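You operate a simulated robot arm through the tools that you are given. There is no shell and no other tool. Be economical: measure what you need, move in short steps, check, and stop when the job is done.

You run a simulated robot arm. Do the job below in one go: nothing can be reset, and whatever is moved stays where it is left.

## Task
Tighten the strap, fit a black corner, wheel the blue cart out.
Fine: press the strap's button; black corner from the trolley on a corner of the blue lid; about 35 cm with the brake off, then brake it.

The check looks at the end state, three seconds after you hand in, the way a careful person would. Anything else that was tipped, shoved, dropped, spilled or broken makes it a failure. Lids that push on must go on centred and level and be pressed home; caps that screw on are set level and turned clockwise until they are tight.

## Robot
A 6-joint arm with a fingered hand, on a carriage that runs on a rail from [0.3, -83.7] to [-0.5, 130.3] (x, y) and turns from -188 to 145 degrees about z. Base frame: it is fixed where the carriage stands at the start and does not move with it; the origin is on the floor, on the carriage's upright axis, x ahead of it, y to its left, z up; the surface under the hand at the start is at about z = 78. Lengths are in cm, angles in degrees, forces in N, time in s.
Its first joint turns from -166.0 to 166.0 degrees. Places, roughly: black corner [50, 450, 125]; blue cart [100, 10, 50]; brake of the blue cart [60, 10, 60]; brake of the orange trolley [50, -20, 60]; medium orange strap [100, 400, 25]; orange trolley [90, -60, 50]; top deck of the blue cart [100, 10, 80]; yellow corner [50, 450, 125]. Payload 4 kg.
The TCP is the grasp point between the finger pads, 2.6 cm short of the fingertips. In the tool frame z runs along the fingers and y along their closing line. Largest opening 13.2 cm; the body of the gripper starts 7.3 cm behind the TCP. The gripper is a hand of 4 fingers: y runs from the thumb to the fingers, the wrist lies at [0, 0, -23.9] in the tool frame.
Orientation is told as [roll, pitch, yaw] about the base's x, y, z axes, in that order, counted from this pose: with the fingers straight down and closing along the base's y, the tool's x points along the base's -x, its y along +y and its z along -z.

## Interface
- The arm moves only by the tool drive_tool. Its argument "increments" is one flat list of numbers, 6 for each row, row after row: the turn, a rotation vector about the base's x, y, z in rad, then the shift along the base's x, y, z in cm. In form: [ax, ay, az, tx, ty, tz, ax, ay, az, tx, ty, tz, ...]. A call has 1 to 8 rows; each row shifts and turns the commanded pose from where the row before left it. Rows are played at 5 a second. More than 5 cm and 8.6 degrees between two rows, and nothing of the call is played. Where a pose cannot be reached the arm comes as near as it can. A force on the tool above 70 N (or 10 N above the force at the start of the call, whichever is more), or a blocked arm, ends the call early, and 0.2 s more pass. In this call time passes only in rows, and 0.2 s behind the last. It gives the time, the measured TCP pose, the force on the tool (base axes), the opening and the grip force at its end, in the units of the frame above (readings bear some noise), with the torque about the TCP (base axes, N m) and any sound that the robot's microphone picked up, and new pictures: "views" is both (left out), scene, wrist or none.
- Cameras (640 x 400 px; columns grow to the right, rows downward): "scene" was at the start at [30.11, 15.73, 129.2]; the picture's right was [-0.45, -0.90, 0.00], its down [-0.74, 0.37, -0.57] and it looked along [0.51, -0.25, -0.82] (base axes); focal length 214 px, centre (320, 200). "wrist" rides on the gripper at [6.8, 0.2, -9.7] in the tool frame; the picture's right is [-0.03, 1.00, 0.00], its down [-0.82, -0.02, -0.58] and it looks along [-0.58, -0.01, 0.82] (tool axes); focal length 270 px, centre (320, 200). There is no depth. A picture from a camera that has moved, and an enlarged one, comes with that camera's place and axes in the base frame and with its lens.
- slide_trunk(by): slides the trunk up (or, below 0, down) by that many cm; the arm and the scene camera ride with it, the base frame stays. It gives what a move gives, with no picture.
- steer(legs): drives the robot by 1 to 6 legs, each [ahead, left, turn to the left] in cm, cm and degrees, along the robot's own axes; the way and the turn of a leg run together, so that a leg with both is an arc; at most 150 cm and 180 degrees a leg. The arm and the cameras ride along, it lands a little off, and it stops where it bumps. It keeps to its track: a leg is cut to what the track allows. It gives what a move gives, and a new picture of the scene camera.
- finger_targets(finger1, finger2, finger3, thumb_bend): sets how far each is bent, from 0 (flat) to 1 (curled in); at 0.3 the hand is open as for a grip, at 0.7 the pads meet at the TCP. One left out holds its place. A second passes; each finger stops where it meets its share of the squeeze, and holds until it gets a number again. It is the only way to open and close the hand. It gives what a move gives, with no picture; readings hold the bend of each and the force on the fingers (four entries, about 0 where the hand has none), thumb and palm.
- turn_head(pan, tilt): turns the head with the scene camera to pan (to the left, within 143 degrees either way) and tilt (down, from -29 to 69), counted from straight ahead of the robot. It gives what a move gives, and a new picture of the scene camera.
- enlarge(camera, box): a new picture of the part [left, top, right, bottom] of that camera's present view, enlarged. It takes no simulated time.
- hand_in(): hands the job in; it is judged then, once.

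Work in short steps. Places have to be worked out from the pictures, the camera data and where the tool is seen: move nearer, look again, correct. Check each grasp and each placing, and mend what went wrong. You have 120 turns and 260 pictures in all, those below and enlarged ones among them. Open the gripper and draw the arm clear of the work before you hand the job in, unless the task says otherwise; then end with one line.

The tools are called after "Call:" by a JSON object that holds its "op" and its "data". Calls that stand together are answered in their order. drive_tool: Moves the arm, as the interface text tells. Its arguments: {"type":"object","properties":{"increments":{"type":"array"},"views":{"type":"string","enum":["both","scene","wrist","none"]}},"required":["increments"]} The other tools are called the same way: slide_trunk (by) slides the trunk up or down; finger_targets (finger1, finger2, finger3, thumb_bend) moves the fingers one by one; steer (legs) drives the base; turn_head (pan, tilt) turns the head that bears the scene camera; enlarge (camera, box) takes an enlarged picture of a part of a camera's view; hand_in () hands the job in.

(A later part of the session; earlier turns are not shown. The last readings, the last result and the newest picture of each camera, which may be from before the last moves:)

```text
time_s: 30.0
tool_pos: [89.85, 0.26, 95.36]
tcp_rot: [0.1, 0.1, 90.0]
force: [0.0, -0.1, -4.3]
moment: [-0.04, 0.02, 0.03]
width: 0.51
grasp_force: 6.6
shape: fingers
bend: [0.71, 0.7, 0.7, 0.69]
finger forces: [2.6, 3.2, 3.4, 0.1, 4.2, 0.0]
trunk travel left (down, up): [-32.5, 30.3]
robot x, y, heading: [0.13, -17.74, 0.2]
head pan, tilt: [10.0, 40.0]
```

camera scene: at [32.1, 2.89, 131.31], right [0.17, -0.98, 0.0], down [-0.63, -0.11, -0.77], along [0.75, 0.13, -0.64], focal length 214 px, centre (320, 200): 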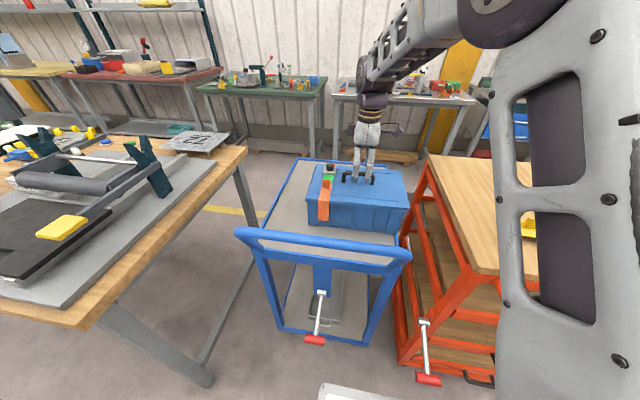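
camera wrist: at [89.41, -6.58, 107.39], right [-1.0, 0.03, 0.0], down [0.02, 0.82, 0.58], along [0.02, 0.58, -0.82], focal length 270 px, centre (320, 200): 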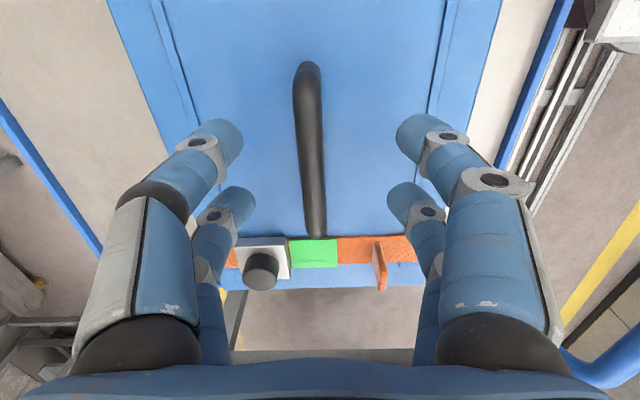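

The bar is held (about 0.5 cm opening, 3 N per digit). I drag +y 3 cm gently and check.

Call:
{"op": "drive_tool", "data": {"increments": [0, 0, 0, 0, 0.7, 0.1, 0, 0, 0, 0, 0.8, 0, 0, 0, 0, 0, 0.8, 0, 0, 0, 0, 0, 0.8, 0]}}

Call:
{"op": "enlarge", "data": {"camera": "scene", "box": [290, 140, 450, 240]}}

```text
time_s: 31.0
tool_pos: [89.91, 3.39, 95.47]
tcp_rot: [0.1, 0.0, 90.0]
force: [-0.5, -1.2, -4.5]
moment: [0.01, -0.02, -0.02]
width: 0.06
grasp_force: 5.0
shape: fingers
bend: [0.71, 0.71, 0.71, 0.71]
finger forces: [2.5, 2.5, 2.2, 0.0, 2.2, 0.1]
trunk travel left (down, up): [-32.5, 30.3]
robot x, y, heading: [0.23, -17.31, -0.1]
head pan, tilt: [10.0, 40.0]
camera scene: at [32.13, 2.89, 131.3], right [0.17, -0.98, 0.0], down [-0.63, -0.11, -0.77], along [0.75, 0.13, -0.64], focal length 214 px, centre (320, 200)
camera wrist: at [89.72, -3.34, 105.16], right [-1.0, 0.03, 0.0], down [0.02, 0.82, 0.58], along [0.02, 0.58, -0.82], focal length 270 px, centre (320, 200)
```

scene: 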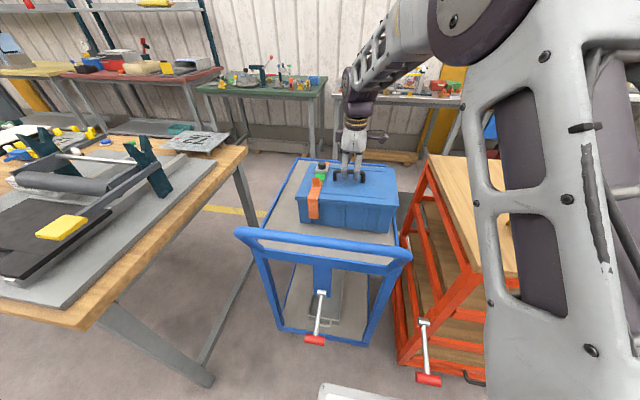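
wrist: 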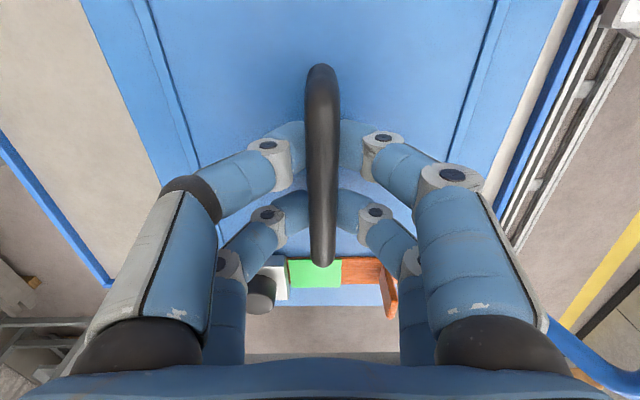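

```text
4.00 times, centred on (370, 190) of scene
camera zoom: at [32.13, 2.89, 131.3], right [0.17, -0.98, 0.0], down [-0.63, -0.11, -0.77], along [0.75, 0.13, -0.64], focal length 858 px, centre (120, 240)
```

zoom: 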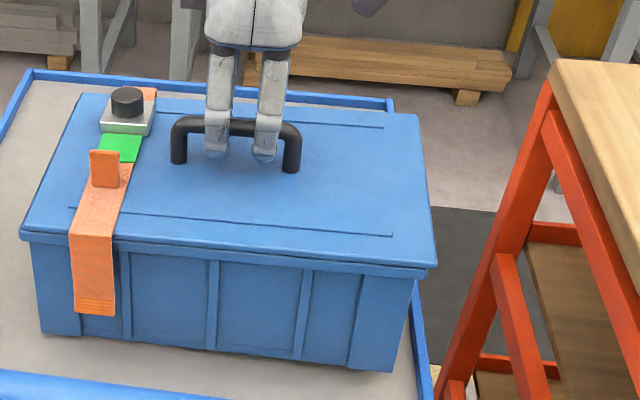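

That works well: the box follows one to one. I drag 4.7 cm more.

Call:
{"op": "drive_tool", "data": {"increments": [0, 0, 0, 0, 0.8, 0, 0, 0, 0, 0, 0.8, 0, 0, 0, 0, 0, 0.8, 0, 0, 0, 0, 0, 0.8, 0, 0, 0, 0, 0, 0.8, 0, 0, 0, 0, 0, 0.7, 0], "views": "scene"}}

Call:
{"op": "enlarge", "data": {"camera": "scene", "box": [270, 140, 430, 240]}}

```text
time_s: 32.4
tool_pos: [89.88, 8.2, 95.47]
tcp_rot: [0.1, 0.0, 90.0]
force: [0.9, 0.5, -6.5]
moment: [-0.01, -0.01, 0.01]
width: 0.0
grasp_force: 4.3
shape: fingers
bend: [0.71, 0.71, 0.71, 0.71]
finger forces: [2.5, 2.2, 2.1, 0.1, 2.2, 0.1]
trunk travel left (down, up): [-32.5, 30.3]
robot x, y, heading: [-0.09, -17.43, -0.0]
head pan, tilt: [10.0, 40.0]
camera scene: at [32.14, 2.9, 131.29], right [0.17, -0.98, 0.0], down [-0.63, -0.11, -0.77], along [0.75, 0.13, -0.64], focal length 214 px, centre (320, 200)
```

scene: 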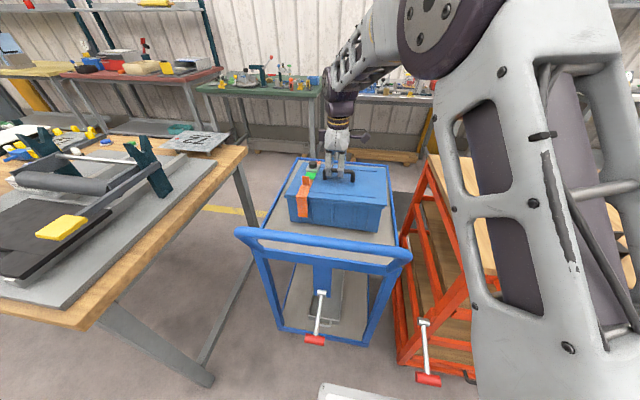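

```text
4.00 times, centred on (350, 190) of scene
camera zoom: at [32.14, 2.9, 131.29], right [0.17, -0.98, 0.0], down [-0.63, -0.11, -0.77], along [0.75, 0.13, -0.64], focal length 858 px, centre (200, 240)
```

zoom: 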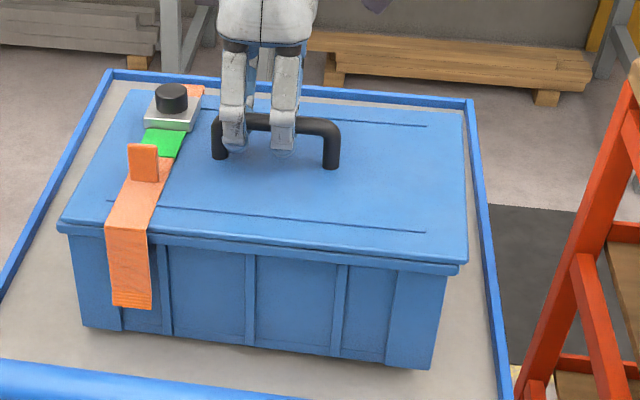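

The fingers slid about 2 cm along the bar; the button reads y≈16.2 against the original 18.5. I drag 2.2 cm more.

Call:
{"op": "drive_tool", "data": {"increments": [0, 0, 0, 0, 0.8, 0, 0, 0, 0, 0, 0.8, 0, 0, 0, 0, 0, 0.6, 0], "views": "none"}}

Call:
{"op": "enlarge", "data": {"camera": "scene", "box": [270, 140, 430, 240]}}

```text
time_s: 33.2
tool_pos: [89.76, 10.42, 95.52]
tcp_rot: [0.0, 0.0, 90.0]
force: [-0.2, 0.1, -8.0]
moment: [0.02, -0.01, 0.01]
width: 0.0
grasp_force: 4.7
shape: fingers
bend: [0.71, 0.71, 0.71, 0.71]
finger forces: [2.8, 2.3, 1.7, 0.0, 2.2, 0.1]
trunk travel left (down, up): [-32.5, 30.3]
robot x, y, heading: [0.46, -17.38, -0.1]
head pan, tilt: [10.0, 40.0]
```

```text
4.00 times, centred on (350, 190) of scene
camera zoom: at [32.14, 2.9, 131.29], right [0.17, -0.98, 0.0], down [-0.63, -0.11, -0.77], along [0.75, 0.13, -0.64], focal length 858 px, centre (200, 240)
```

zoom: 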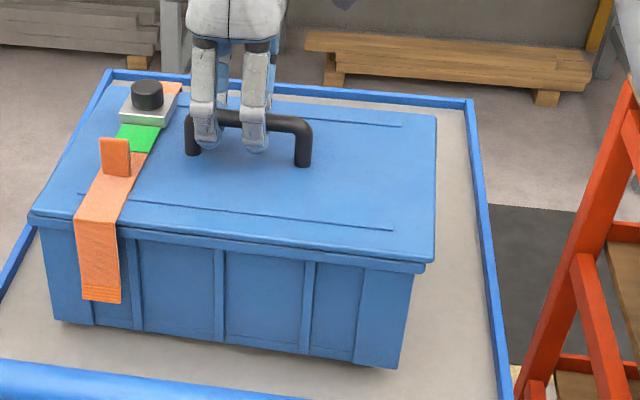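

The button is back at y≈18.3, x≈94.4, as before. I lower slightly, open the hand and rise.

Call:
{"op": "drive_tool", "data": {"increments": [0, 0, 0, 0, 0, -0.3, 0, 0, 0, 0, 0, -0.2], "views": "none"}}

Call:
{"op": "finger_targets", "data": {"finger1": 0.45, "finger2": 0.45, "finger3": 0.45, "thumb_bend": 0.45}}

Call:
{"op": "drive_tool", "data": {"increments": [0, 0, 0, 0, 0, 2, 0, 0, 0, 0, 0, 3, 0, 0, 0, 0, 0, 4, 0, 0, 0, 0, 0, 4, 0, 0, 0, 0, 0, 4, 0, 0, 0, 0, 0, 4]}}

Call:
{"op": "enlarge", "data": {"camera": "scene", "box": [270, 140, 430, 240]}}

```text
time_s: 33.8
tool_pos: [89.95, 10.38, 95.01]
tcp_rot: [0.0, 0.0, 89.9]
force: [0.0, -0.8, -6.8]
moment: [0.02, 0.0, 0.02]
width: 0.01
grasp_force: 3.2
shape: fingers
bend: [0.71, 0.71, 0.71, 0.71]
finger forces: [3.1, 2.0, 1.4, 0.0, 2.0, 0.0]
trunk travel left (down, up): [-32.5, 30.3]
robot x, y, heading: [-0.29, -17.04, 0.1]
head pan, tilt: [10.0, 40.0]
```

```text
time_s: 34.8
tool_pos: [89.85, 10.4, 95.03]
tcp_rot: [0.0, 0.1, 90.0]
force: [0.6, 0.6, 0.5]
moment: [0.01, 0.03, 0.02]
width: 8.23
grasp_force: 0.0
shape: fingers
bend: [0.45, 0.45, 0.45, 0.45]
finger forces: [0.0, 0.0, 0.0, 0.1, 0.0, 0.0]
trunk travel left (down, up): [-32.5, 30.3]
robot x, y, heading: [0.42, -17.38, -0.0]
head pan, tilt: [10.0, 40.0]
```

```text
time_s: 36.2
tool_pos: [89.99, 10.31, 116.0]
tcp_rot: [0.0, 0.0, 90.1]
force: [0.2, -0.2, 0.3]
moment: [-0.03, -0.01, -0.01]
width: 8.22
grasp_force: 0.0
shape: fingers
bend: [0.45, 0.45, 0.45, 0.45]
finger forces: [0.0, 0.0, 0.0, 0.1, 0.0, 0.0]
trunk travel left (down, up): [-32.5, 30.3]
robot x, y, heading: [0.06, -17.39, 0.1]
head pan, tilt: [10.0, 40.0]
camera scene: at [32.12, 2.89, 131.3], right [0.17, -0.98, 0.0], down [-0.63, -0.11, -0.77], along [0.75, 0.13, -0.64], focal length 214 px, centre (320, 200)
camera wrist: at [89.88, 3.59, 125.68], right [-1.0, 0.03, 0.0], down [0.02, 0.82, 0.58], along [0.02, 0.58, -0.82], focal length 270 px, centre (320, 200)
```

scene: 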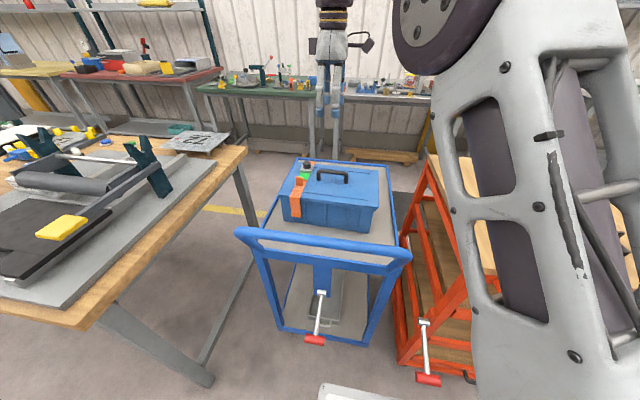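
wrist: 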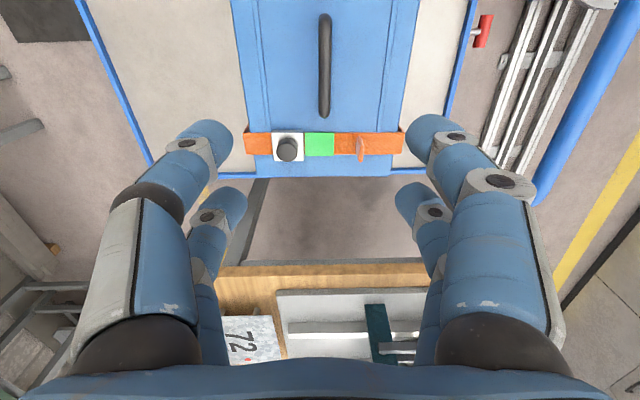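

```text
4.00 times, centred on (350, 190) of scene
camera zoom: at [32.12, 2.89, 131.3], right [0.17, -0.98, 0.0], down [-0.63, -0.11, -0.77], along [0.75, 0.13, -0.64], focal length 858 px, centre (200, 240)
```

zoom: 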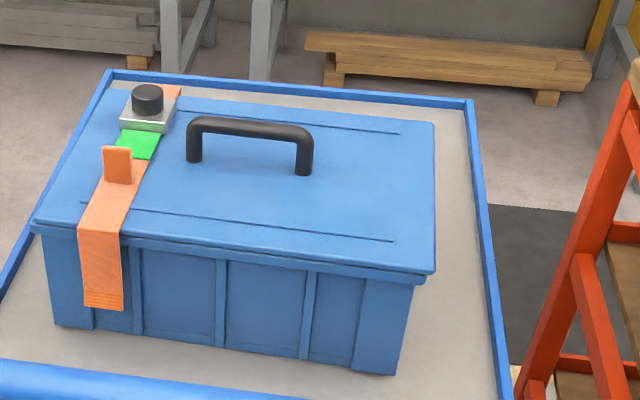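

The box has settled back within about 1 cm of its original place. Now I drive along the rail toward the trolley, with the tool well above everything.

Call:
{"op": "steer", "data": {"legs": [[0, -53, 0]]}}

Call:
{"op": "turn_head", "data": {"pan": 0, "tilt": 45}}

```text
time_s: 39.3
tool_pos: [90.49, -42.83, 115.99]
tcp_rot: [0.0, 0.0, 89.5]
force: [0.5, -0.3, 0.6]
moment: [0.01, -0.02, -0.02]
width: 8.24
grasp_force: 0.3
shape: fingers
bend: [0.45, 0.45, 0.45, 0.45]
finger forces: [0.0, 0.0, 0.1, 0.0, 0.1, 0.1]
trunk travel left (down, up): [-32.5, 30.3]
robot x, y, heading: [0.17, -69.86, -0.5]
head pan, tilt: [10.0, 40.0]
camera scene: at [32.51, -49.87, 131.31], right [0.17, -0.99, 0.0], down [-0.63, -0.11, -0.77], along [0.76, 0.13, -0.64], focal length 214 px, centre (320, 200)
```

scene: 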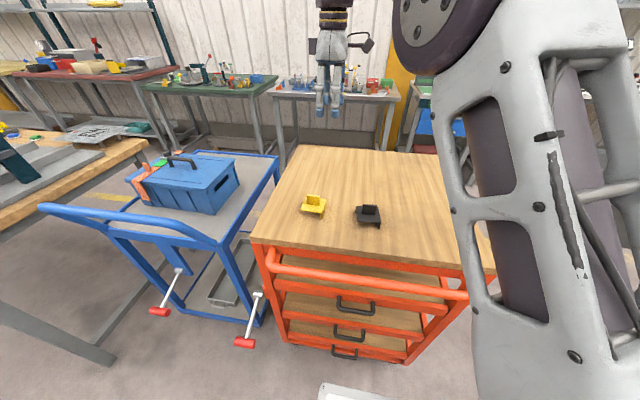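

```text
time_s: 40.0
tool_pos: [90.5, -42.83, 115.91]
tcp_rot: [-0.1, 0.0, 89.4]
force: [-0.2, 0.3, -0.1]
moment: [0.0, 0.0, 0.01]
width: 8.26
grasp_force: 0.1
shape: fingers
bend: [0.45, 0.45, 0.45, 0.45]
finger forces: [0.1, 0.0, 0.1, 0.0, 0.0, 0.1]
trunk travel left (down, up): [-32.5, 30.3]
robot x, y, heading: [0.45, -69.92, -0.8]
head pan, tilt: [0.0, 45.0]
camera scene: at [32.26, -51.34, 130.58], right [-0.01, -1.0, 0.0], down [-0.71, 0.01, -0.71], along [0.71, -0.01, -0.71], focal length 214 px, centre (320, 200)
```

scene: 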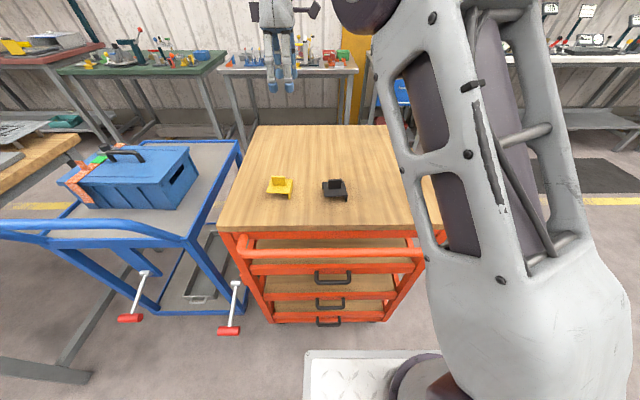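

Black corner is at about (82, -57) on the trolley. I enlarge it to read its shape.

Call:
{"op": "enlarge", "data": {"camera": "scene", "box": [250, 160, 370, 235]}}

Call:
{"op": "drive_tool", "data": {"increments": [0, 0, 0, -2, -3, 0, 0, 0, 0, -2, -3, 0, 0, 0, 0, -2, -4, 0]}}

Call:
{"op": "enlarge", "data": {"camera": "wrist", "box": [240, 40, 400, 140]}}

```text
5.33 times, centred on (310, 198) of scene
camera zoom: at [32.26, -51.34, 130.58], right [-0.01, -1.0, 0.0], down [-0.71, 0.01, -0.71], along [0.71, -0.01, -0.71], focal length 1144 px, centre (373, 213)
```

zoom: 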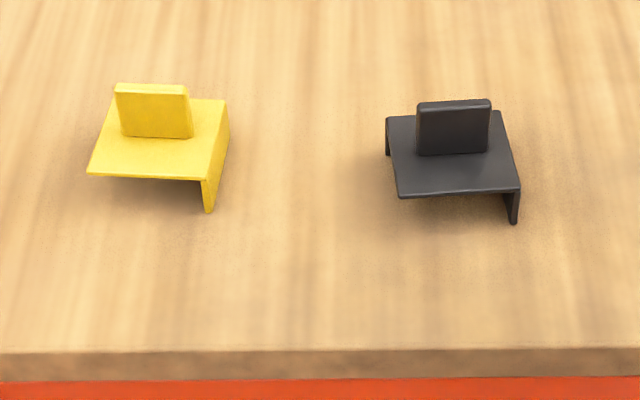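

```text
time_s: 40.8
tool_pos: [84.53, -52.67, 115.68]
tcp_rot: [0.0, 0.0, 89.4]
force: [-0.2, 0.4, -0.9]
moment: [0.0, 0.04, 0.03]
width: 8.26
grasp_force: 0.0
shape: fingers
bend: [0.45, 0.45, 0.45, 0.45]
finger forces: [0.1, 0.1, 0.0, 0.0, 0.1, 0.1]
trunk travel left (down, up): [-32.5, 30.3]
robot x, y, heading: [0.16, -69.98, -0.4]
head pan, tilt: [0.0, 45.0]
camera scene: at [32.29, -51.32, 130.57], right [-0.01, -1.0, 0.0], down [-0.71, 0.01, -0.71], along [0.71, -0.01, -0.71], focal length 214 px, centre (320, 200)
camera wrist: at [84.28, -59.58, 125.39], right [-1.0, 0.03, 0.0], down [0.03, 0.82, 0.58], along [0.02, 0.58, -0.82], focal length 270 px, centre (320, 200)
```

scene: 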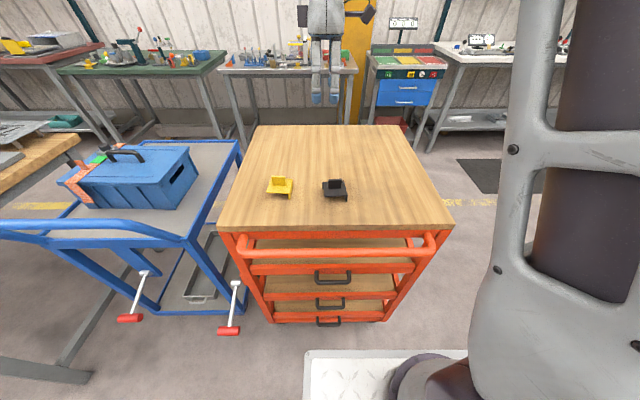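
wrist: 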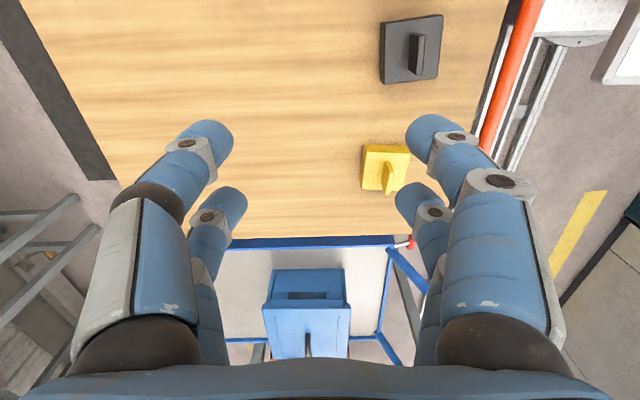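

```text
4.00 times, centred on (320, 90) of wrist
camera zoom: at [84.28, -59.58, 125.39], right [-1.0, 0.03, 0.0], down [0.03, 0.82, 0.58], along [0.02, 0.58, -0.82], focal length 1081 px, centre (320, 640)
```

zoom: 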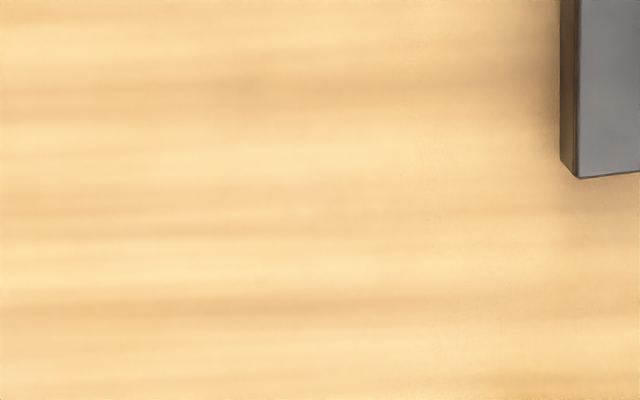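

The black corner is a plate (top z≈92.4, centre about (74.7, -55.8)) with flanges on its +x and -y sides and a grip tab along y (top z≈95.6). Turned -90° it fits the lid's near-right (-x, -y) corner. I go above it.

Call:
{"op": "drive_tool", "data": {"increments": [0, 0, 0.01, -2.4, -0.8, -3.4, 0, 0, 0, -2.4, -0.8, -3.4, 0, 0, 0, -2.4, -0.8, -3.4, 0, 0, 0, -2.4, -0.7, -3.4]}}

Call:
{"op": "enlarge", "data": {"camera": "scene", "box": [250, 135, 370, 210]}}

Call:
{"op": "enlarge", "data": {"camera": "wrist", "box": [240, 100, 400, 200]}}

```text
time_s: 41.8
tool_pos: [74.87, -55.57, 102.45]
tcp_rot: [-0.2, 0.0, 90.0]
force: [0.4, -0.7, -0.6]
moment: [-0.02, -0.01, -0.01]
width: 8.24
grasp_force: 0.0
shape: fingers
bend: [0.45, 0.45, 0.45, 0.45]
finger forces: [0.1, 0.0, 0.0, 0.1, 0.0, 0.0]
trunk travel left (down, up): [-32.5, 30.3]
robot x, y, heading: [0.08, -69.98, -0.4]
head pan, tilt: [0.0, 45.0]
camera scene: at [32.26, -51.35, 130.58], right [-0.01, -1.0, 0.0], down [-0.71, 0.01, -0.71], along [0.71, -0.01, -0.71], focal length 214 px, centre (320, 200)
camera wrist: at [74.64, -62.52, 112.06], right [-1.0, 0.02, 0.0], down [0.02, 0.82, 0.58], along [0.02, 0.58, -0.82], focal length 270 px, centre (320, 200)
```

scene: 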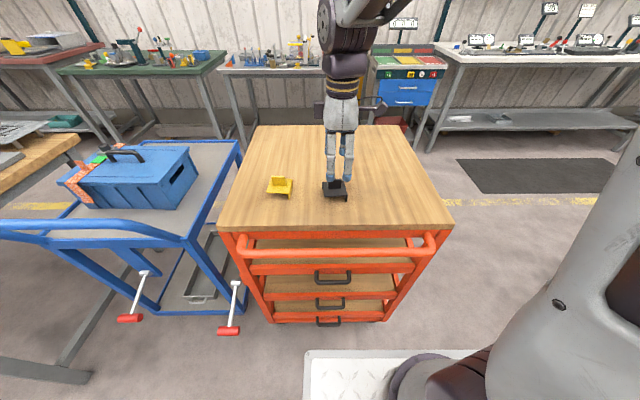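
wrist: 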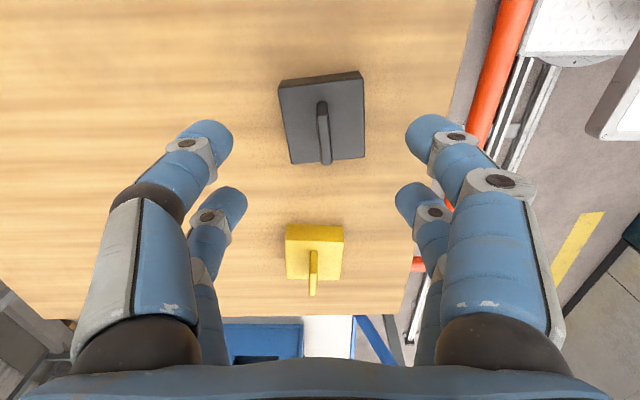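

```text
5.33 times, centred on (310, 172) of scene
camera zoom: at [32.26, -51.35, 130.58], right [-0.01, -1.0, 0.0], down [-0.71, 0.01, -0.71], along [0.71, -0.01, -0.71], focal length 1144 px, centre (373, 347)
```

zoom: 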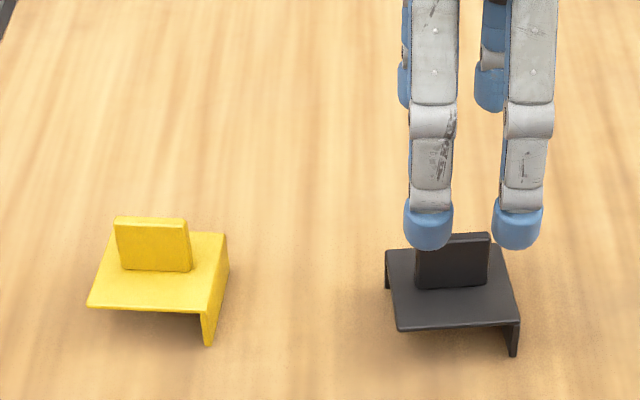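

```text
4.00 times, centred on (320, 150) of wrist
camera zoom: at [74.64, -62.52, 112.06], right [-1.0, 0.02, 0.0], down [0.02, 0.82, 0.58], along [0.02, 0.58, -0.82], focal length 1081 px, centre (320, 400)
```

zoom: 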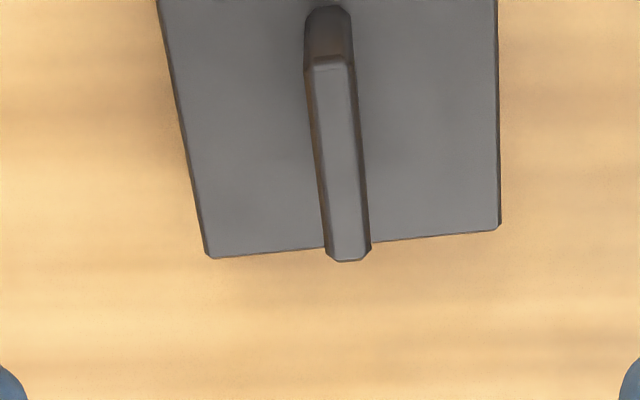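

The piece is yawed about +4° and centred at (74.6, -55.5). I match yaw, narrow the hand and descend to TCP z≈95.6, so the tips stay just above the plate.

Call:
{"op": "finger_targets", "data": {"finger1": 0.58, "finger2": 0.58, "finger3": 0.58, "thumb_bend": 0.58}}

Call:
{"op": "drive_tool", "data": {"increments": [0, 0, 0.07, -0.25, 0.05, -3, 0, 0, 0, 0, 0, -2.4, 0, 0, 0, 0, 0, -1.2]}}

Call:
{"op": "enlarge", "data": {"camera": "scene", "box": [270, 135, 390, 210]}}

Call:
{"op": "enlarge", "data": {"camera": "wrist", "box": [240, 100, 400, 200]}}

```text
time_s: 42.8
tool_pos: [74.87, -55.75, 102.47]
tcp_rot: [0.1, 0.0, 89.9]
force: [-0.4, 0.2, -0.1]
moment: [-0.02, 0.02, 0.02]
width: 4.28
grasp_force: 0.1
shape: fingers
bend: [0.57, 0.57, 0.57, 0.57]
finger forces: [0.1, 0.0, 0.0, 0.0, 0.0, 0.0]
trunk travel left (down, up): [-32.5, 30.3]
robot x, y, heading: [0.27, -70.1, -0.6]
head pan, tilt: [0.0, 45.0]
```

```text
time_s: 43.6
tool_pos: [74.63, -55.8, 95.91]
tcp_rot: [-0.1, 0.0, 94.0]
force: [-1.2, 0.2, 7.9]
moment: [-0.13, 0.25, -0.03]
width: 4.29
grasp_force: 3.4
shape: fingers
bend: [0.58, 0.57, 0.57, 0.57]
finger forces: [6.6, 0.8, 0.1, 0.0, 0.0, 0.1]
trunk travel left (down, up): [-32.5, 30.3]
robot x, y, heading: [0.63, -69.78, -0.5]
head pan, tilt: [0.0, 45.0]
camera scene: at [32.24, -51.35, 130.59], right [-0.01, -1.0, 0.0], down [-0.71, 0.01, -0.71], along [0.71, -0.01, -0.71], focal length 214 px, centre (320, 200)
camera wrist: at [74.95, -62.62, 105.49], right [-1.0, -0.05, 0.0], down [-0.04, 0.82, 0.58], along [-0.02, 0.58, -0.82], focal length 270 px, centre (320, 200)
```

scene: 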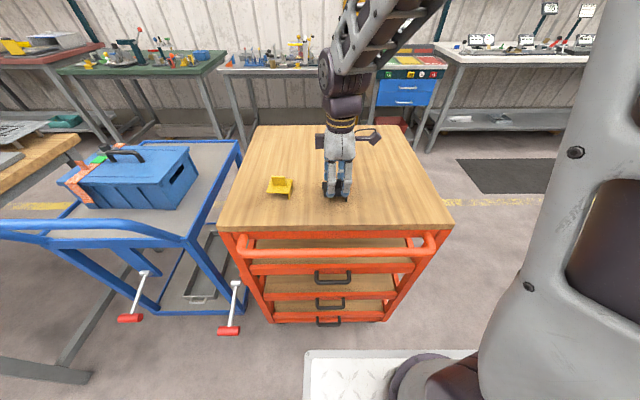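
wrist: 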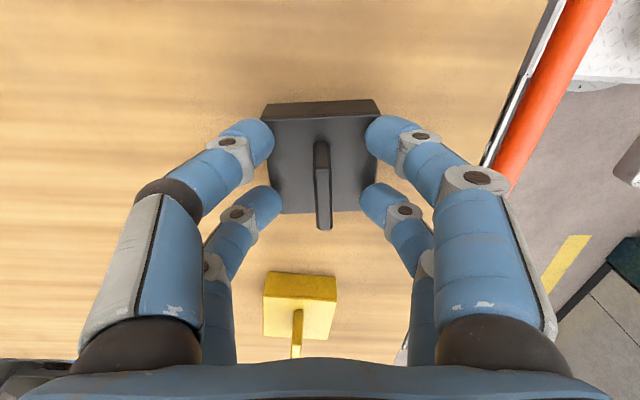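

```text
5.33 times, centred on (330, 172) of scene
camera zoom: at [32.24, -51.35, 130.59], right [-0.01, -1.0, 0.0], down [-0.71, 0.01, -0.71], along [0.71, -0.01, -0.71], focal length 1144 px, centre (267, 347)
```

zoom: 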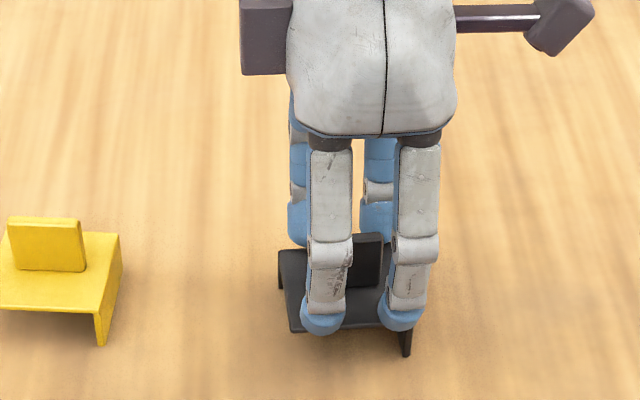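

```text
4.00 times, centred on (320, 150) of wrist
camera zoom: at [74.95, -62.62, 105.49], right [-1.0, -0.05, 0.0], down [-0.04, 0.82, 0.58], along [-0.02, 0.58, -0.82], focal length 1081 px, centre (320, 400)
```

zoom: 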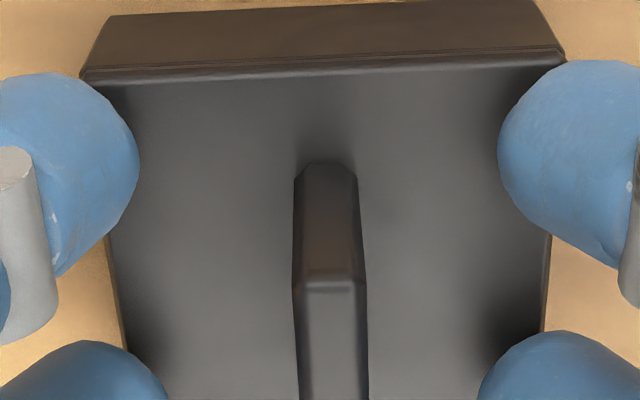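

Finger1 just touched the plate. I rise 0.6, shift +0.5 in y to centre on the tab, then close.

Call:
{"op": "drive_tool", "data": {"increments": [0, 0, 0, 0, 0, 0.6, 0, 0, 0, 0, 0.5, 0], "views": "none"}}

Call:
{"op": "finger_targets", "data": {"finger1": 0.75, "finger2": 0.75, "finger3": 0.75, "thumb_bend": 0.75}}

Call:
{"op": "enlarge", "data": {"camera": "scene", "box": [270, 135, 390, 210]}}

Call:
{"op": "enlarge", "data": {"camera": "wrist", "box": [220, 80, 420, 205]}}

```text
time_s: 44.2
tool_pos: [74.66, -55.3, 96.4]
tcp_rot: [0.0, 0.0, 94.0]
force: [-0.2, -0.5, -0.5]
moment: [0.01, 0.0, -0.02]
width: 4.27
grasp_force: 0.1
shape: fingers
bend: [0.57, 0.57, 0.57, 0.57]
finger forces: [0.0, 0.0, 0.0, 0.0, 0.1, 0.1]
trunk travel left (down, up): [-32.5, 30.3]
robot x, y, heading: [0.2, -70.04, -0.4]
head pan, tilt: [0.0, 45.0]
```

```text
time_s: 45.2
tool_pos: [74.65, -55.25, 96.32]
tcp_rot: [0.0, -0.1, 94.1]
force: [0.2, 0.4, -0.1]
moment: [0.02, 0.0, 0.0]
width: 0.41
grasp_force: 13.2
shape: fingers
bend: [0.72, 0.72, 0.72, 0.71]
finger forces: [7.0, 6.5, 5.9, 0.0, 7.3, 0.1]
trunk travel left (down, up): [-32.5, 30.3]
robot x, y, heading: [0.08, -70.0, -0.6]
head pan, tilt: [0.0, 45.0]
```

```text
5.33 times, centred on (330, 172) of scene
camera zoom: at [32.26, -51.35, 130.58], right [-0.01, -1.0, 0.0], down [-0.71, 0.01, -0.71], along [0.71, -0.01, -0.71], focal length 1144 px, centre (267, 347)
```

zoom: 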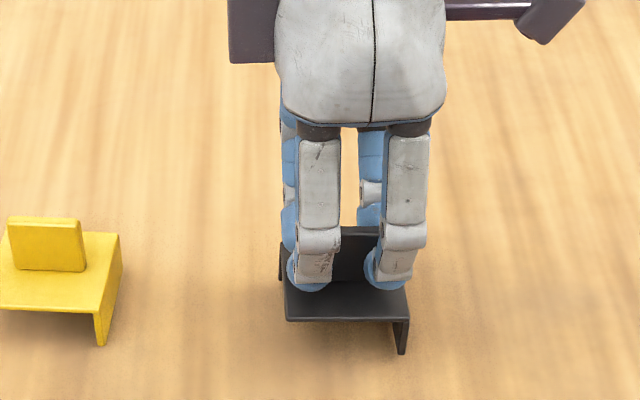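

```text
3.20 times, centred on (320, 142) of wrist
camera zoom: at [74.99, -62.14, 106.02], right [-1.0, -0.05, 0.0], down [-0.04, 0.82, 0.58], along [-0.03, 0.58, -0.82], focal length 865 px, centre (320, 384)
```

zoom: 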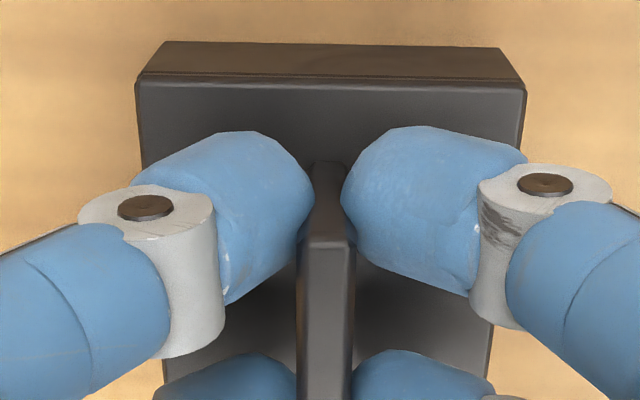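

All four digits grip the tab at about 6.5 N. I test-lift by 4 cm.

Call:
{"op": "drive_tool", "data": {"increments": [0, 0, 0, 0, 0, 1.5, 0, 0, 0, 0, 0, 2.5, 0, 0, 0, 0, 0, 4, 0, 0, 0, 0, 0, 4]}}

Call:
{"op": "enlarge", "data": {"camera": "wrist", "box": [220, 80, 420, 205]}}

Call:
{"op": "enlarge", "data": {"camera": "scene", "box": [270, 105, 390, 180]}}

```text
time_s: 46.2
tool_pos: [74.88, -55.43, 108.44]
tcp_rot: [0.0, -0.1, 94.1]
force: [0.6, 0.6, -0.4]
moment: [-0.04, 0.01, -0.02]
width: 0.42
grasp_force: 13.1
shape: fingers
bend: [0.72, 0.72, 0.72, 0.71]
finger forces: [7.0, 6.2, 5.8, 0.0, 7.3, 0.0]
trunk travel left (down, up): [-32.5, 30.3]
robot x, y, heading: [0.38, -69.75, -0.4]
head pan, tilt: [0.0, 45.0]
camera scene: at [32.29, -51.34, 130.57], right [-0.01, -1.0, 0.0], down [-0.71, 0.01, -0.71], along [0.71, -0.01, -0.71], focal length 214 px, centre (320, 200)
camera wrist: at [75.13, -62.3, 118.13], right [-1.0, -0.05, 0.0], down [-0.04, 0.82, 0.58], along [-0.03, 0.58, -0.82], focal length 270 px, centre (320, 200)
```

scene: 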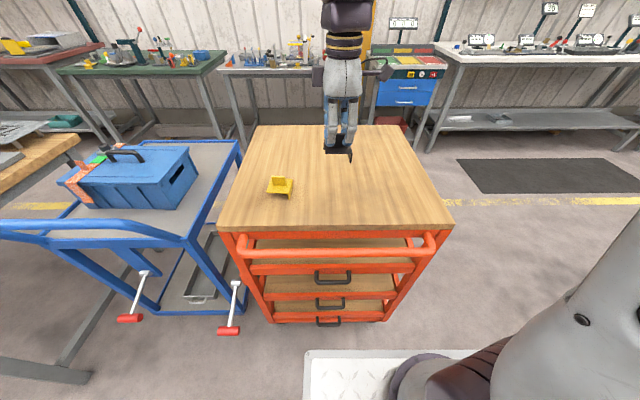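
wrist: 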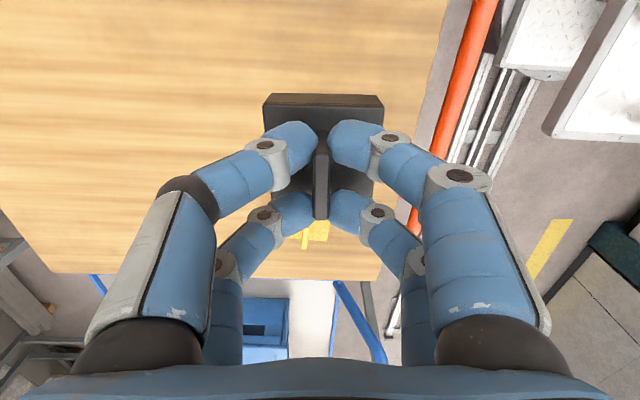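

```text
3.20 times, centred on (320, 142) of wrist
camera zoom: at [75.13, -62.3, 118.13], right [-1.0, -0.05, 0.0], down [-0.04, 0.82, 0.58], along [-0.03, 0.58, -0.82], focal length 865 px, centre (320, 384)
```

zoom: 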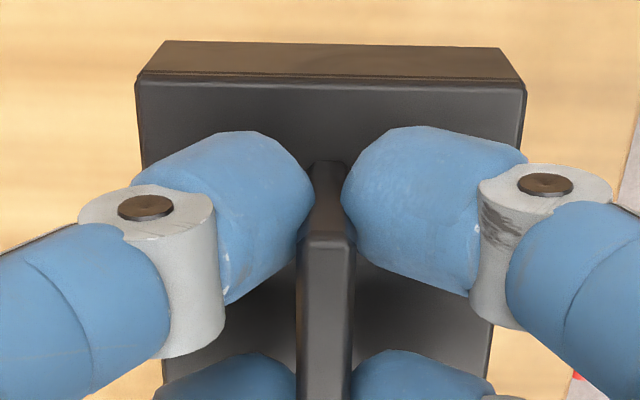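

```text
5.33 times, centred on (330, 142) of scene
camera zoom: at [32.29, -51.34, 130.57], right [-0.01, -1.0, 0.0], down [-0.71, 0.01, -0.71], along [0.71, -0.01, -0.71], focal length 1144 px, centre (267, 507)
```

zoom: 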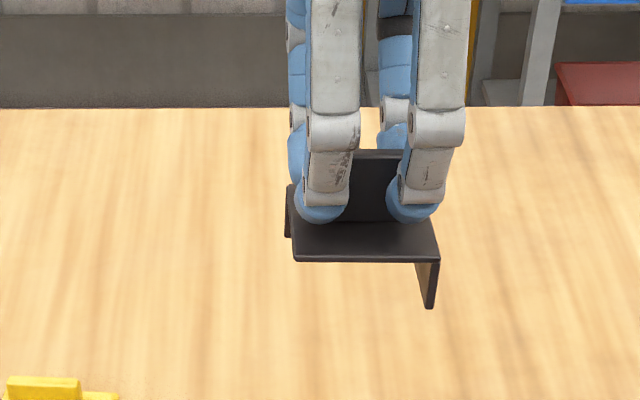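

The piece is held level. In the tool frame its outer flange faces are at about x=+3.0 and y=-2.5, so at yaw 0 they face -x and -y, as needed. I rotate the tool back -94° here in the clear.

Call:
{"op": "drive_tool", "data": {"increments": [0, 0, -0.137, 0, 0, 1, 0, 0, -0.137, 0, 0, 1, 0, 0, -0.137, 0, 0, 1, 0, 0, -0.137, 0, 0, 1, 0, 0, -0.137, 0, 0, 0, 0, 0, -0.137, 0, 0, 0], "views": "none"}}

Call:
{"op": "drive_tool", "data": {"increments": [0, 0, -0.137, 0, 0, 0, 0, 0, -0.137, 0, 0, 0, 0, 0, -0.137, 0, 0, 0, 0, 0, -0.137, 0, 0, 0, 0, 0, -0.137, 0, 0, 0, 0, 0, -0.135, 0, 0, 0], "views": "wrist"}}

```text
time_s: 47.6
tool_pos: [74.71, -55.54, 112.47]
tcp_rot: [0.0, -0.1, 46.8]
force: [0.0, -0.3, 0.0]
moment: [-0.01, 0.0, 0.0]
width: 0.42
grasp_force: 13.0
shape: fingers
bend: [0.72, 0.72, 0.72, 0.71]
finger forces: [7.0, 6.2, 5.8, 0.0, 7.2, 0.0]
trunk travel left (down, up): [-32.5, 30.3]
robot x, y, heading: [0.13, -69.88, -0.4]
head pan, tilt: [0.0, 45.0]
```

```text
time_s: 49.0
tool_pos: [74.64, -55.57, 112.32]
tcp_rot: [-0.1, 0.0, -0.2]
force: [0.0, -0.2, 0.5]
moment: [0.03, 0.03, 0.03]
width: 0.41
grasp_force: 13.6
shape: fingers
bend: [0.72, 0.72, 0.72, 0.71]
finger forces: [7.0, 6.3, 5.9, 0.0, 7.2, 0.0]
trunk travel left (down, up): [-32.5, 30.3]
robot x, y, heading: [0.22, -70.12, -0.5]
head pan, tilt: [0.0, 45.0]
camera wrist: at [67.82, -55.21, 122.03], right [0.03, 1.0, 0.0], down [0.82, -0.02, 0.58], along [0.58, -0.02, -0.82], focal length 270 px, centre (320, 200)
```

wrist: 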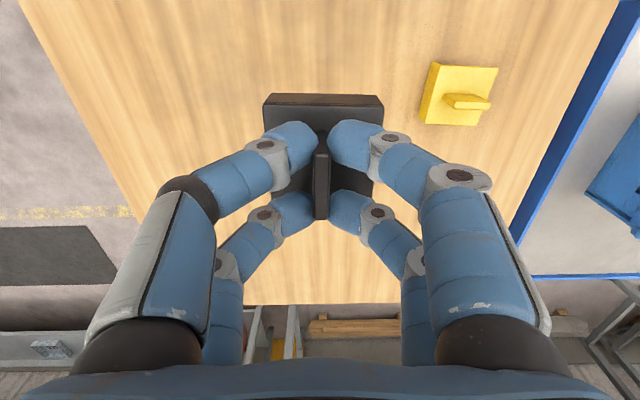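

Now I drive back toward the blue box, stopping with the tool about 8 cm short of the lid corner.

Call:
{"op": "steer", "data": {"legs": [[0, 42, 0]]}}

Call:
{"op": "drive_tool", "data": {"increments": [0, 0, 0.008, -2.5, 0, -1], "views": "wrist"}}

```text
time_s: 51.6
tool_pos: [74.35, -12.77, 112.33]
tcp_rot: [0.1, 0.0, 0.2]
force: [0.7, 0.1, -0.4]
moment: [-0.01, 0.01, -0.01]
width: 0.41
grasp_force: 13.1
shape: fingers
bend: [0.72, 0.72, 0.72, 0.71]
finger forces: [7.0, 6.2, 5.9, 0.0, 7.2, 0.1]
trunk travel left (down, up): [-32.5, 30.3]
robot x, y, heading: [-0.03, -27.47, -0.4]
head pan, tilt: [0.0, 45.0]
camera scene: at [32.06, -8.67, 130.58], right [-0.01, -1.0, 0.0], down [-0.71, 0.0, -0.71], along [0.71, 0.0, -0.71], focal length 214 px, centre (320, 200)
```

scene: 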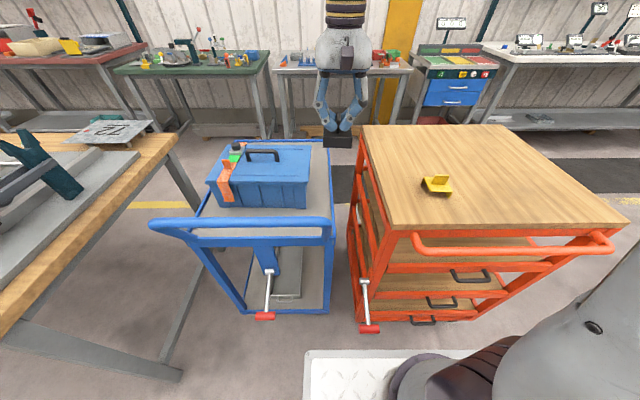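

```text
time_s: 52.0
tool_pos: [72.1, -12.78, 111.23]
tcp_rot: [-0.1, -0.1, 0.5]
force: [0.1, -0.1, -0.4]
moment: [-0.01, -0.01, -0.03]
width: 0.41
grasp_force: 13.3
shape: fingers
bend: [0.72, 0.72, 0.72, 0.71]
finger forces: [7.0, 6.2, 5.9, 0.0, 7.2, 0.1]
trunk travel left (down, up): [-32.5, 30.3]
robot x, y, heading: [0.24, -27.32, -0.5]
head pan, tilt: [0.0, 45.0]
camera wrist: at [65.14, -12.55, 120.94], right [0.02, 1.0, 0.0], down [0.82, -0.01, 0.58], along [0.58, -0.01, -0.82], focal length 270 px, centre (320, 200)
```

wrist: 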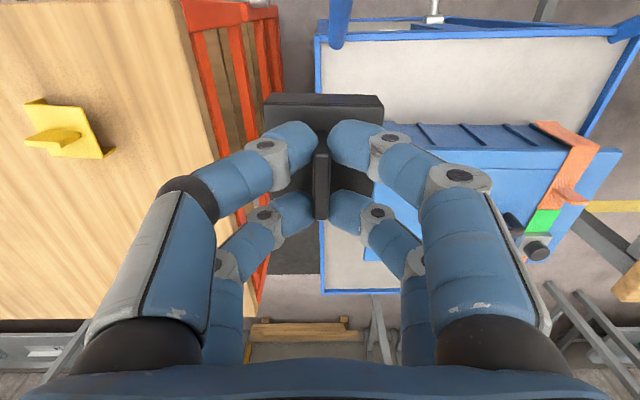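

The corner is hidden by a digit. I shift the tool +8 cm in x to see it, and enlarge both cameras.

Call:
{"op": "drive_tool", "data": {"increments": [0, 0, -0.008, 4, 0, 1, 0, 0, 0, 4, 0, 1], "views": "wrist"}}

Call:
{"op": "enlarge", "data": {"camera": "wrist", "box": [340, 20, 500, 120]}}

Call:
{"op": "enlarge", "data": {"camera": "scene", "box": [210, 130, 338, 210]}}

```text
time_s: 52.6
tool_pos: [79.95, -12.76, 113.14]
tcp_rot: [0.0, 0.0, 0.1]
force: [0.5, 0.3, -0.1]
moment: [0.02, -0.01, 0.04]
width: 0.42
grasp_force: 13.1
shape: fingers
bend: [0.72, 0.72, 0.72, 0.71]
finger forces: [7.0, 6.2, 5.9, 0.0, 7.2, 0.0]
trunk travel left (down, up): [-32.5, 30.3]
robot x, y, heading: [0.02, -27.41, -0.4]
head pan, tilt: [0.0, 45.0]
camera wrist: at [73.08, -12.58, 122.95], right [0.02, 1.0, 0.0], down [0.82, -0.02, 0.58], along [0.58, -0.01, -0.82], focal length 270 px, centre (320, 200)
```

wrist: 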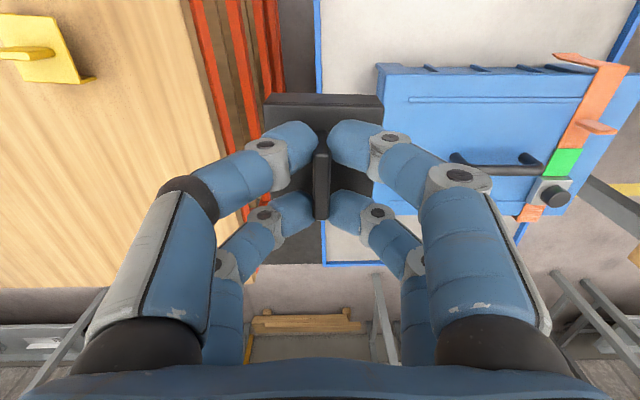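

```text
4.00 times, centred on (420, 70) of wrist
camera zoom: at [73.08, -12.58, 122.95], right [0.02, 1.0, 0.0], down [0.82, -0.02, 0.58], along [0.58, -0.01, -0.82], focal length 1081 px, centre (-80, 720)
```

zoom: 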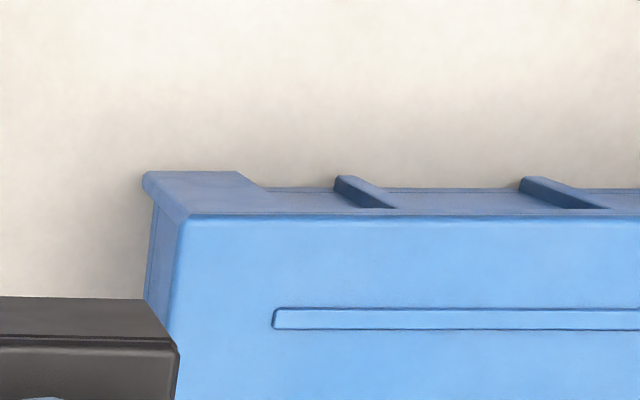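

```text
5.00 times, centred on (274, 170) of scene
camera zoom: at [32.01, -8.67, 130.59], right [-0.01, -1.0, 0.0], down [-0.71, 0.0, -0.71], along [0.71, 0.0, -0.71], focal length 1072 px, centre (550, 350)
```

zoom: 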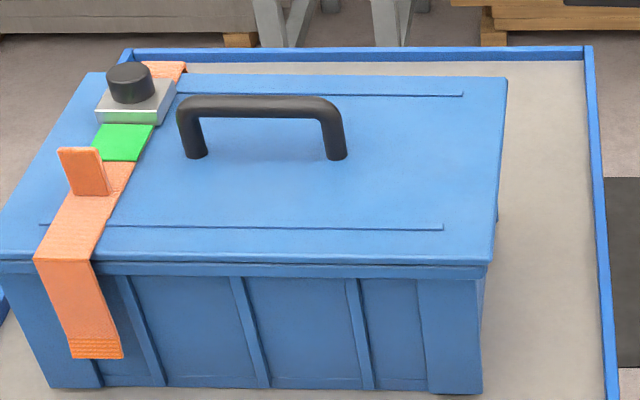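

Both views agree on the lid's near-right top corner at (79.15, -5.23, 90.55). Now I look closely at the held piece from both cameras.

Call:
{"op": "enlarge", "data": {"camera": "wrist", "box": [256, 80, 384, 160]}}

Call:
{"op": "enlarge", "data": {"camera": "scene", "box": [300, 75, 396, 135]}}

```text
5.00 times, centred on (320, 120) of wrist
camera zoom: at [73.08, -12.58, 122.95], right [0.02, 1.0, 0.0], down [0.82, -0.02, 0.58], along [0.58, -0.01, -0.82], focal length 1351 px, centre (320, 600)
```

zoom: 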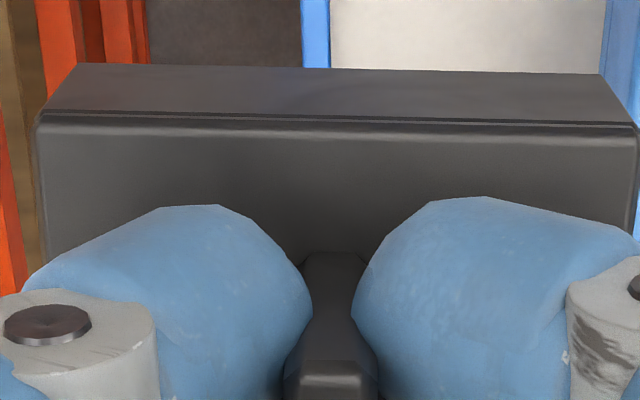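

```text
6.67 times, centred on (348, 105) of scene
camera zoom: at [32.01, -8.67, 130.59], right [-0.01, -1.0, 0.0], down [-0.71, 0.0, -0.71], along [0.71, 0.0, -0.71], focal length 1430 px, centre (133, 833)
```

zoom: 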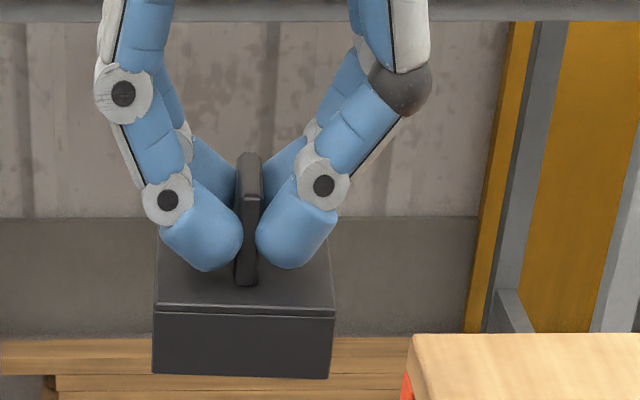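

The held piece: outer faces at TCP offsets x=-3.1, y=-2.5, flange bottom at -5.8, yaw about -1°, much like the lid's. Target TCP is about (81.6, -3.4); I lower to z≈97.4, just above engagement, and check.

Call:
{"op": "drive_tool", "data": {"increments": [0, 0, 0, 0.8, 4.7, -1, 0, 0, 0, 0.85, 4.66, -1, 0, 0, 0, 0, 0, -4.6, 0, 0, 0, 0, 0, -4.6, 0, 0, 0, 0, 0, -4.5]}}

Call:
{"op": "enlarge", "data": {"camera": "wrist", "box": [240, 60, 400, 160]}}

Call:
{"op": "enlarge", "data": {"camera": "scene", "box": [256, 120, 352, 180]}}

```text
time_s: 53.8
tool_pos: [81.79, -3.47, 97.7]
tcp_rot: [0.0, 0.0, 0.1]
force: [-0.8, 0.2, -0.1]
moment: [0.02, 0.0, 0.03]
width: 0.4
grasp_force: 13.4
shape: fingers
bend: [0.72, 0.72, 0.72, 0.71]
finger forces: [6.9, 6.2, 5.9, 0.0, 7.2, 0.0]
trunk travel left (down, up): [-32.5, 30.3]
robot x, y, heading: [0.2, -27.54, -0.5]
head pan, tilt: [0.0, 45.0]
camera scene: at [32.02, -8.68, 130.59], right [-0.01, -1.0, 0.0], down [-0.71, 0.0, -0.71], along [0.71, 0.0, -0.71], focal length 214 px, centre (320, 200)
camera wrist: at [74.83, -3.25, 107.32], right [0.02, 1.0, 0.0], down [0.82, -0.02, 0.58], along [0.58, -0.01, -0.82], focal length 270 px, centre (320, 200)
```

scene: 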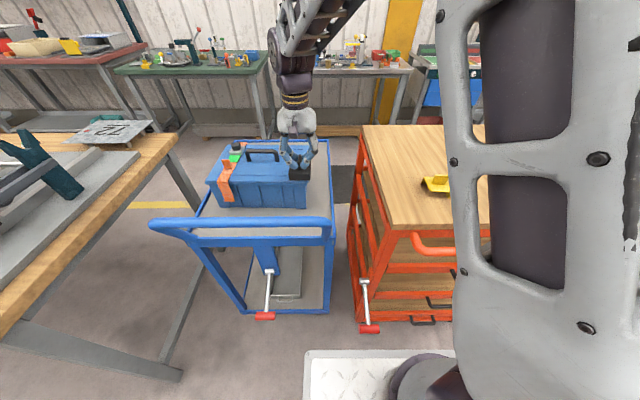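
wrist: 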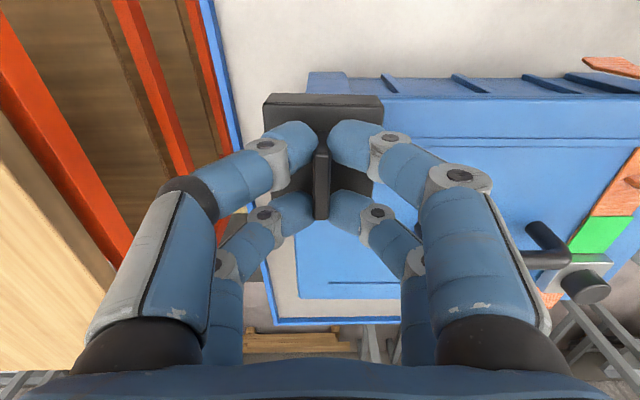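

```text
4.00 times, centred on (320, 110) of wrist
camera zoom: at [74.83, -3.25, 107.32], right [0.02, 1.0, 0.0], down [0.82, -0.02, 0.58], along [0.58, -0.01, -0.82], focal length 1081 px, centre (320, 560)
```

zoom: 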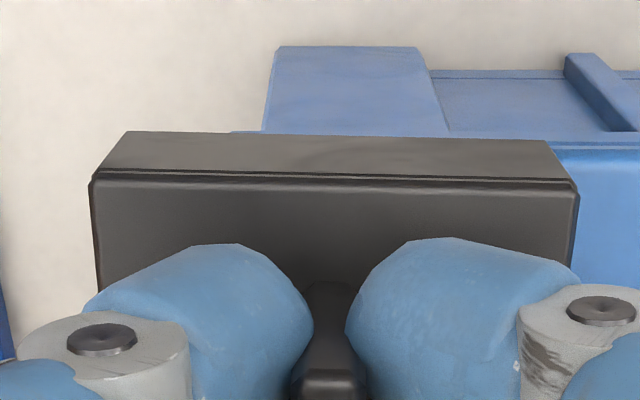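

```text
6.67 times, centred on (304, 150) of scene
camera zoom: at [32.02, -8.68, 130.59], right [-0.01, -1.0, 0.0], down [-0.71, 0.0, -0.71], along [0.71, 0.0, -0.71], focal length 1430 px, centre (427, 533)
```

zoom: 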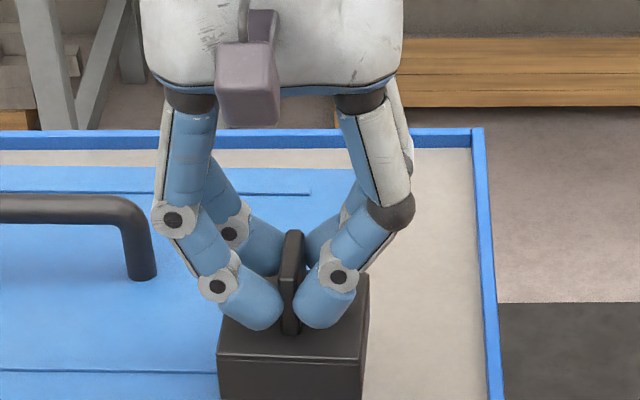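

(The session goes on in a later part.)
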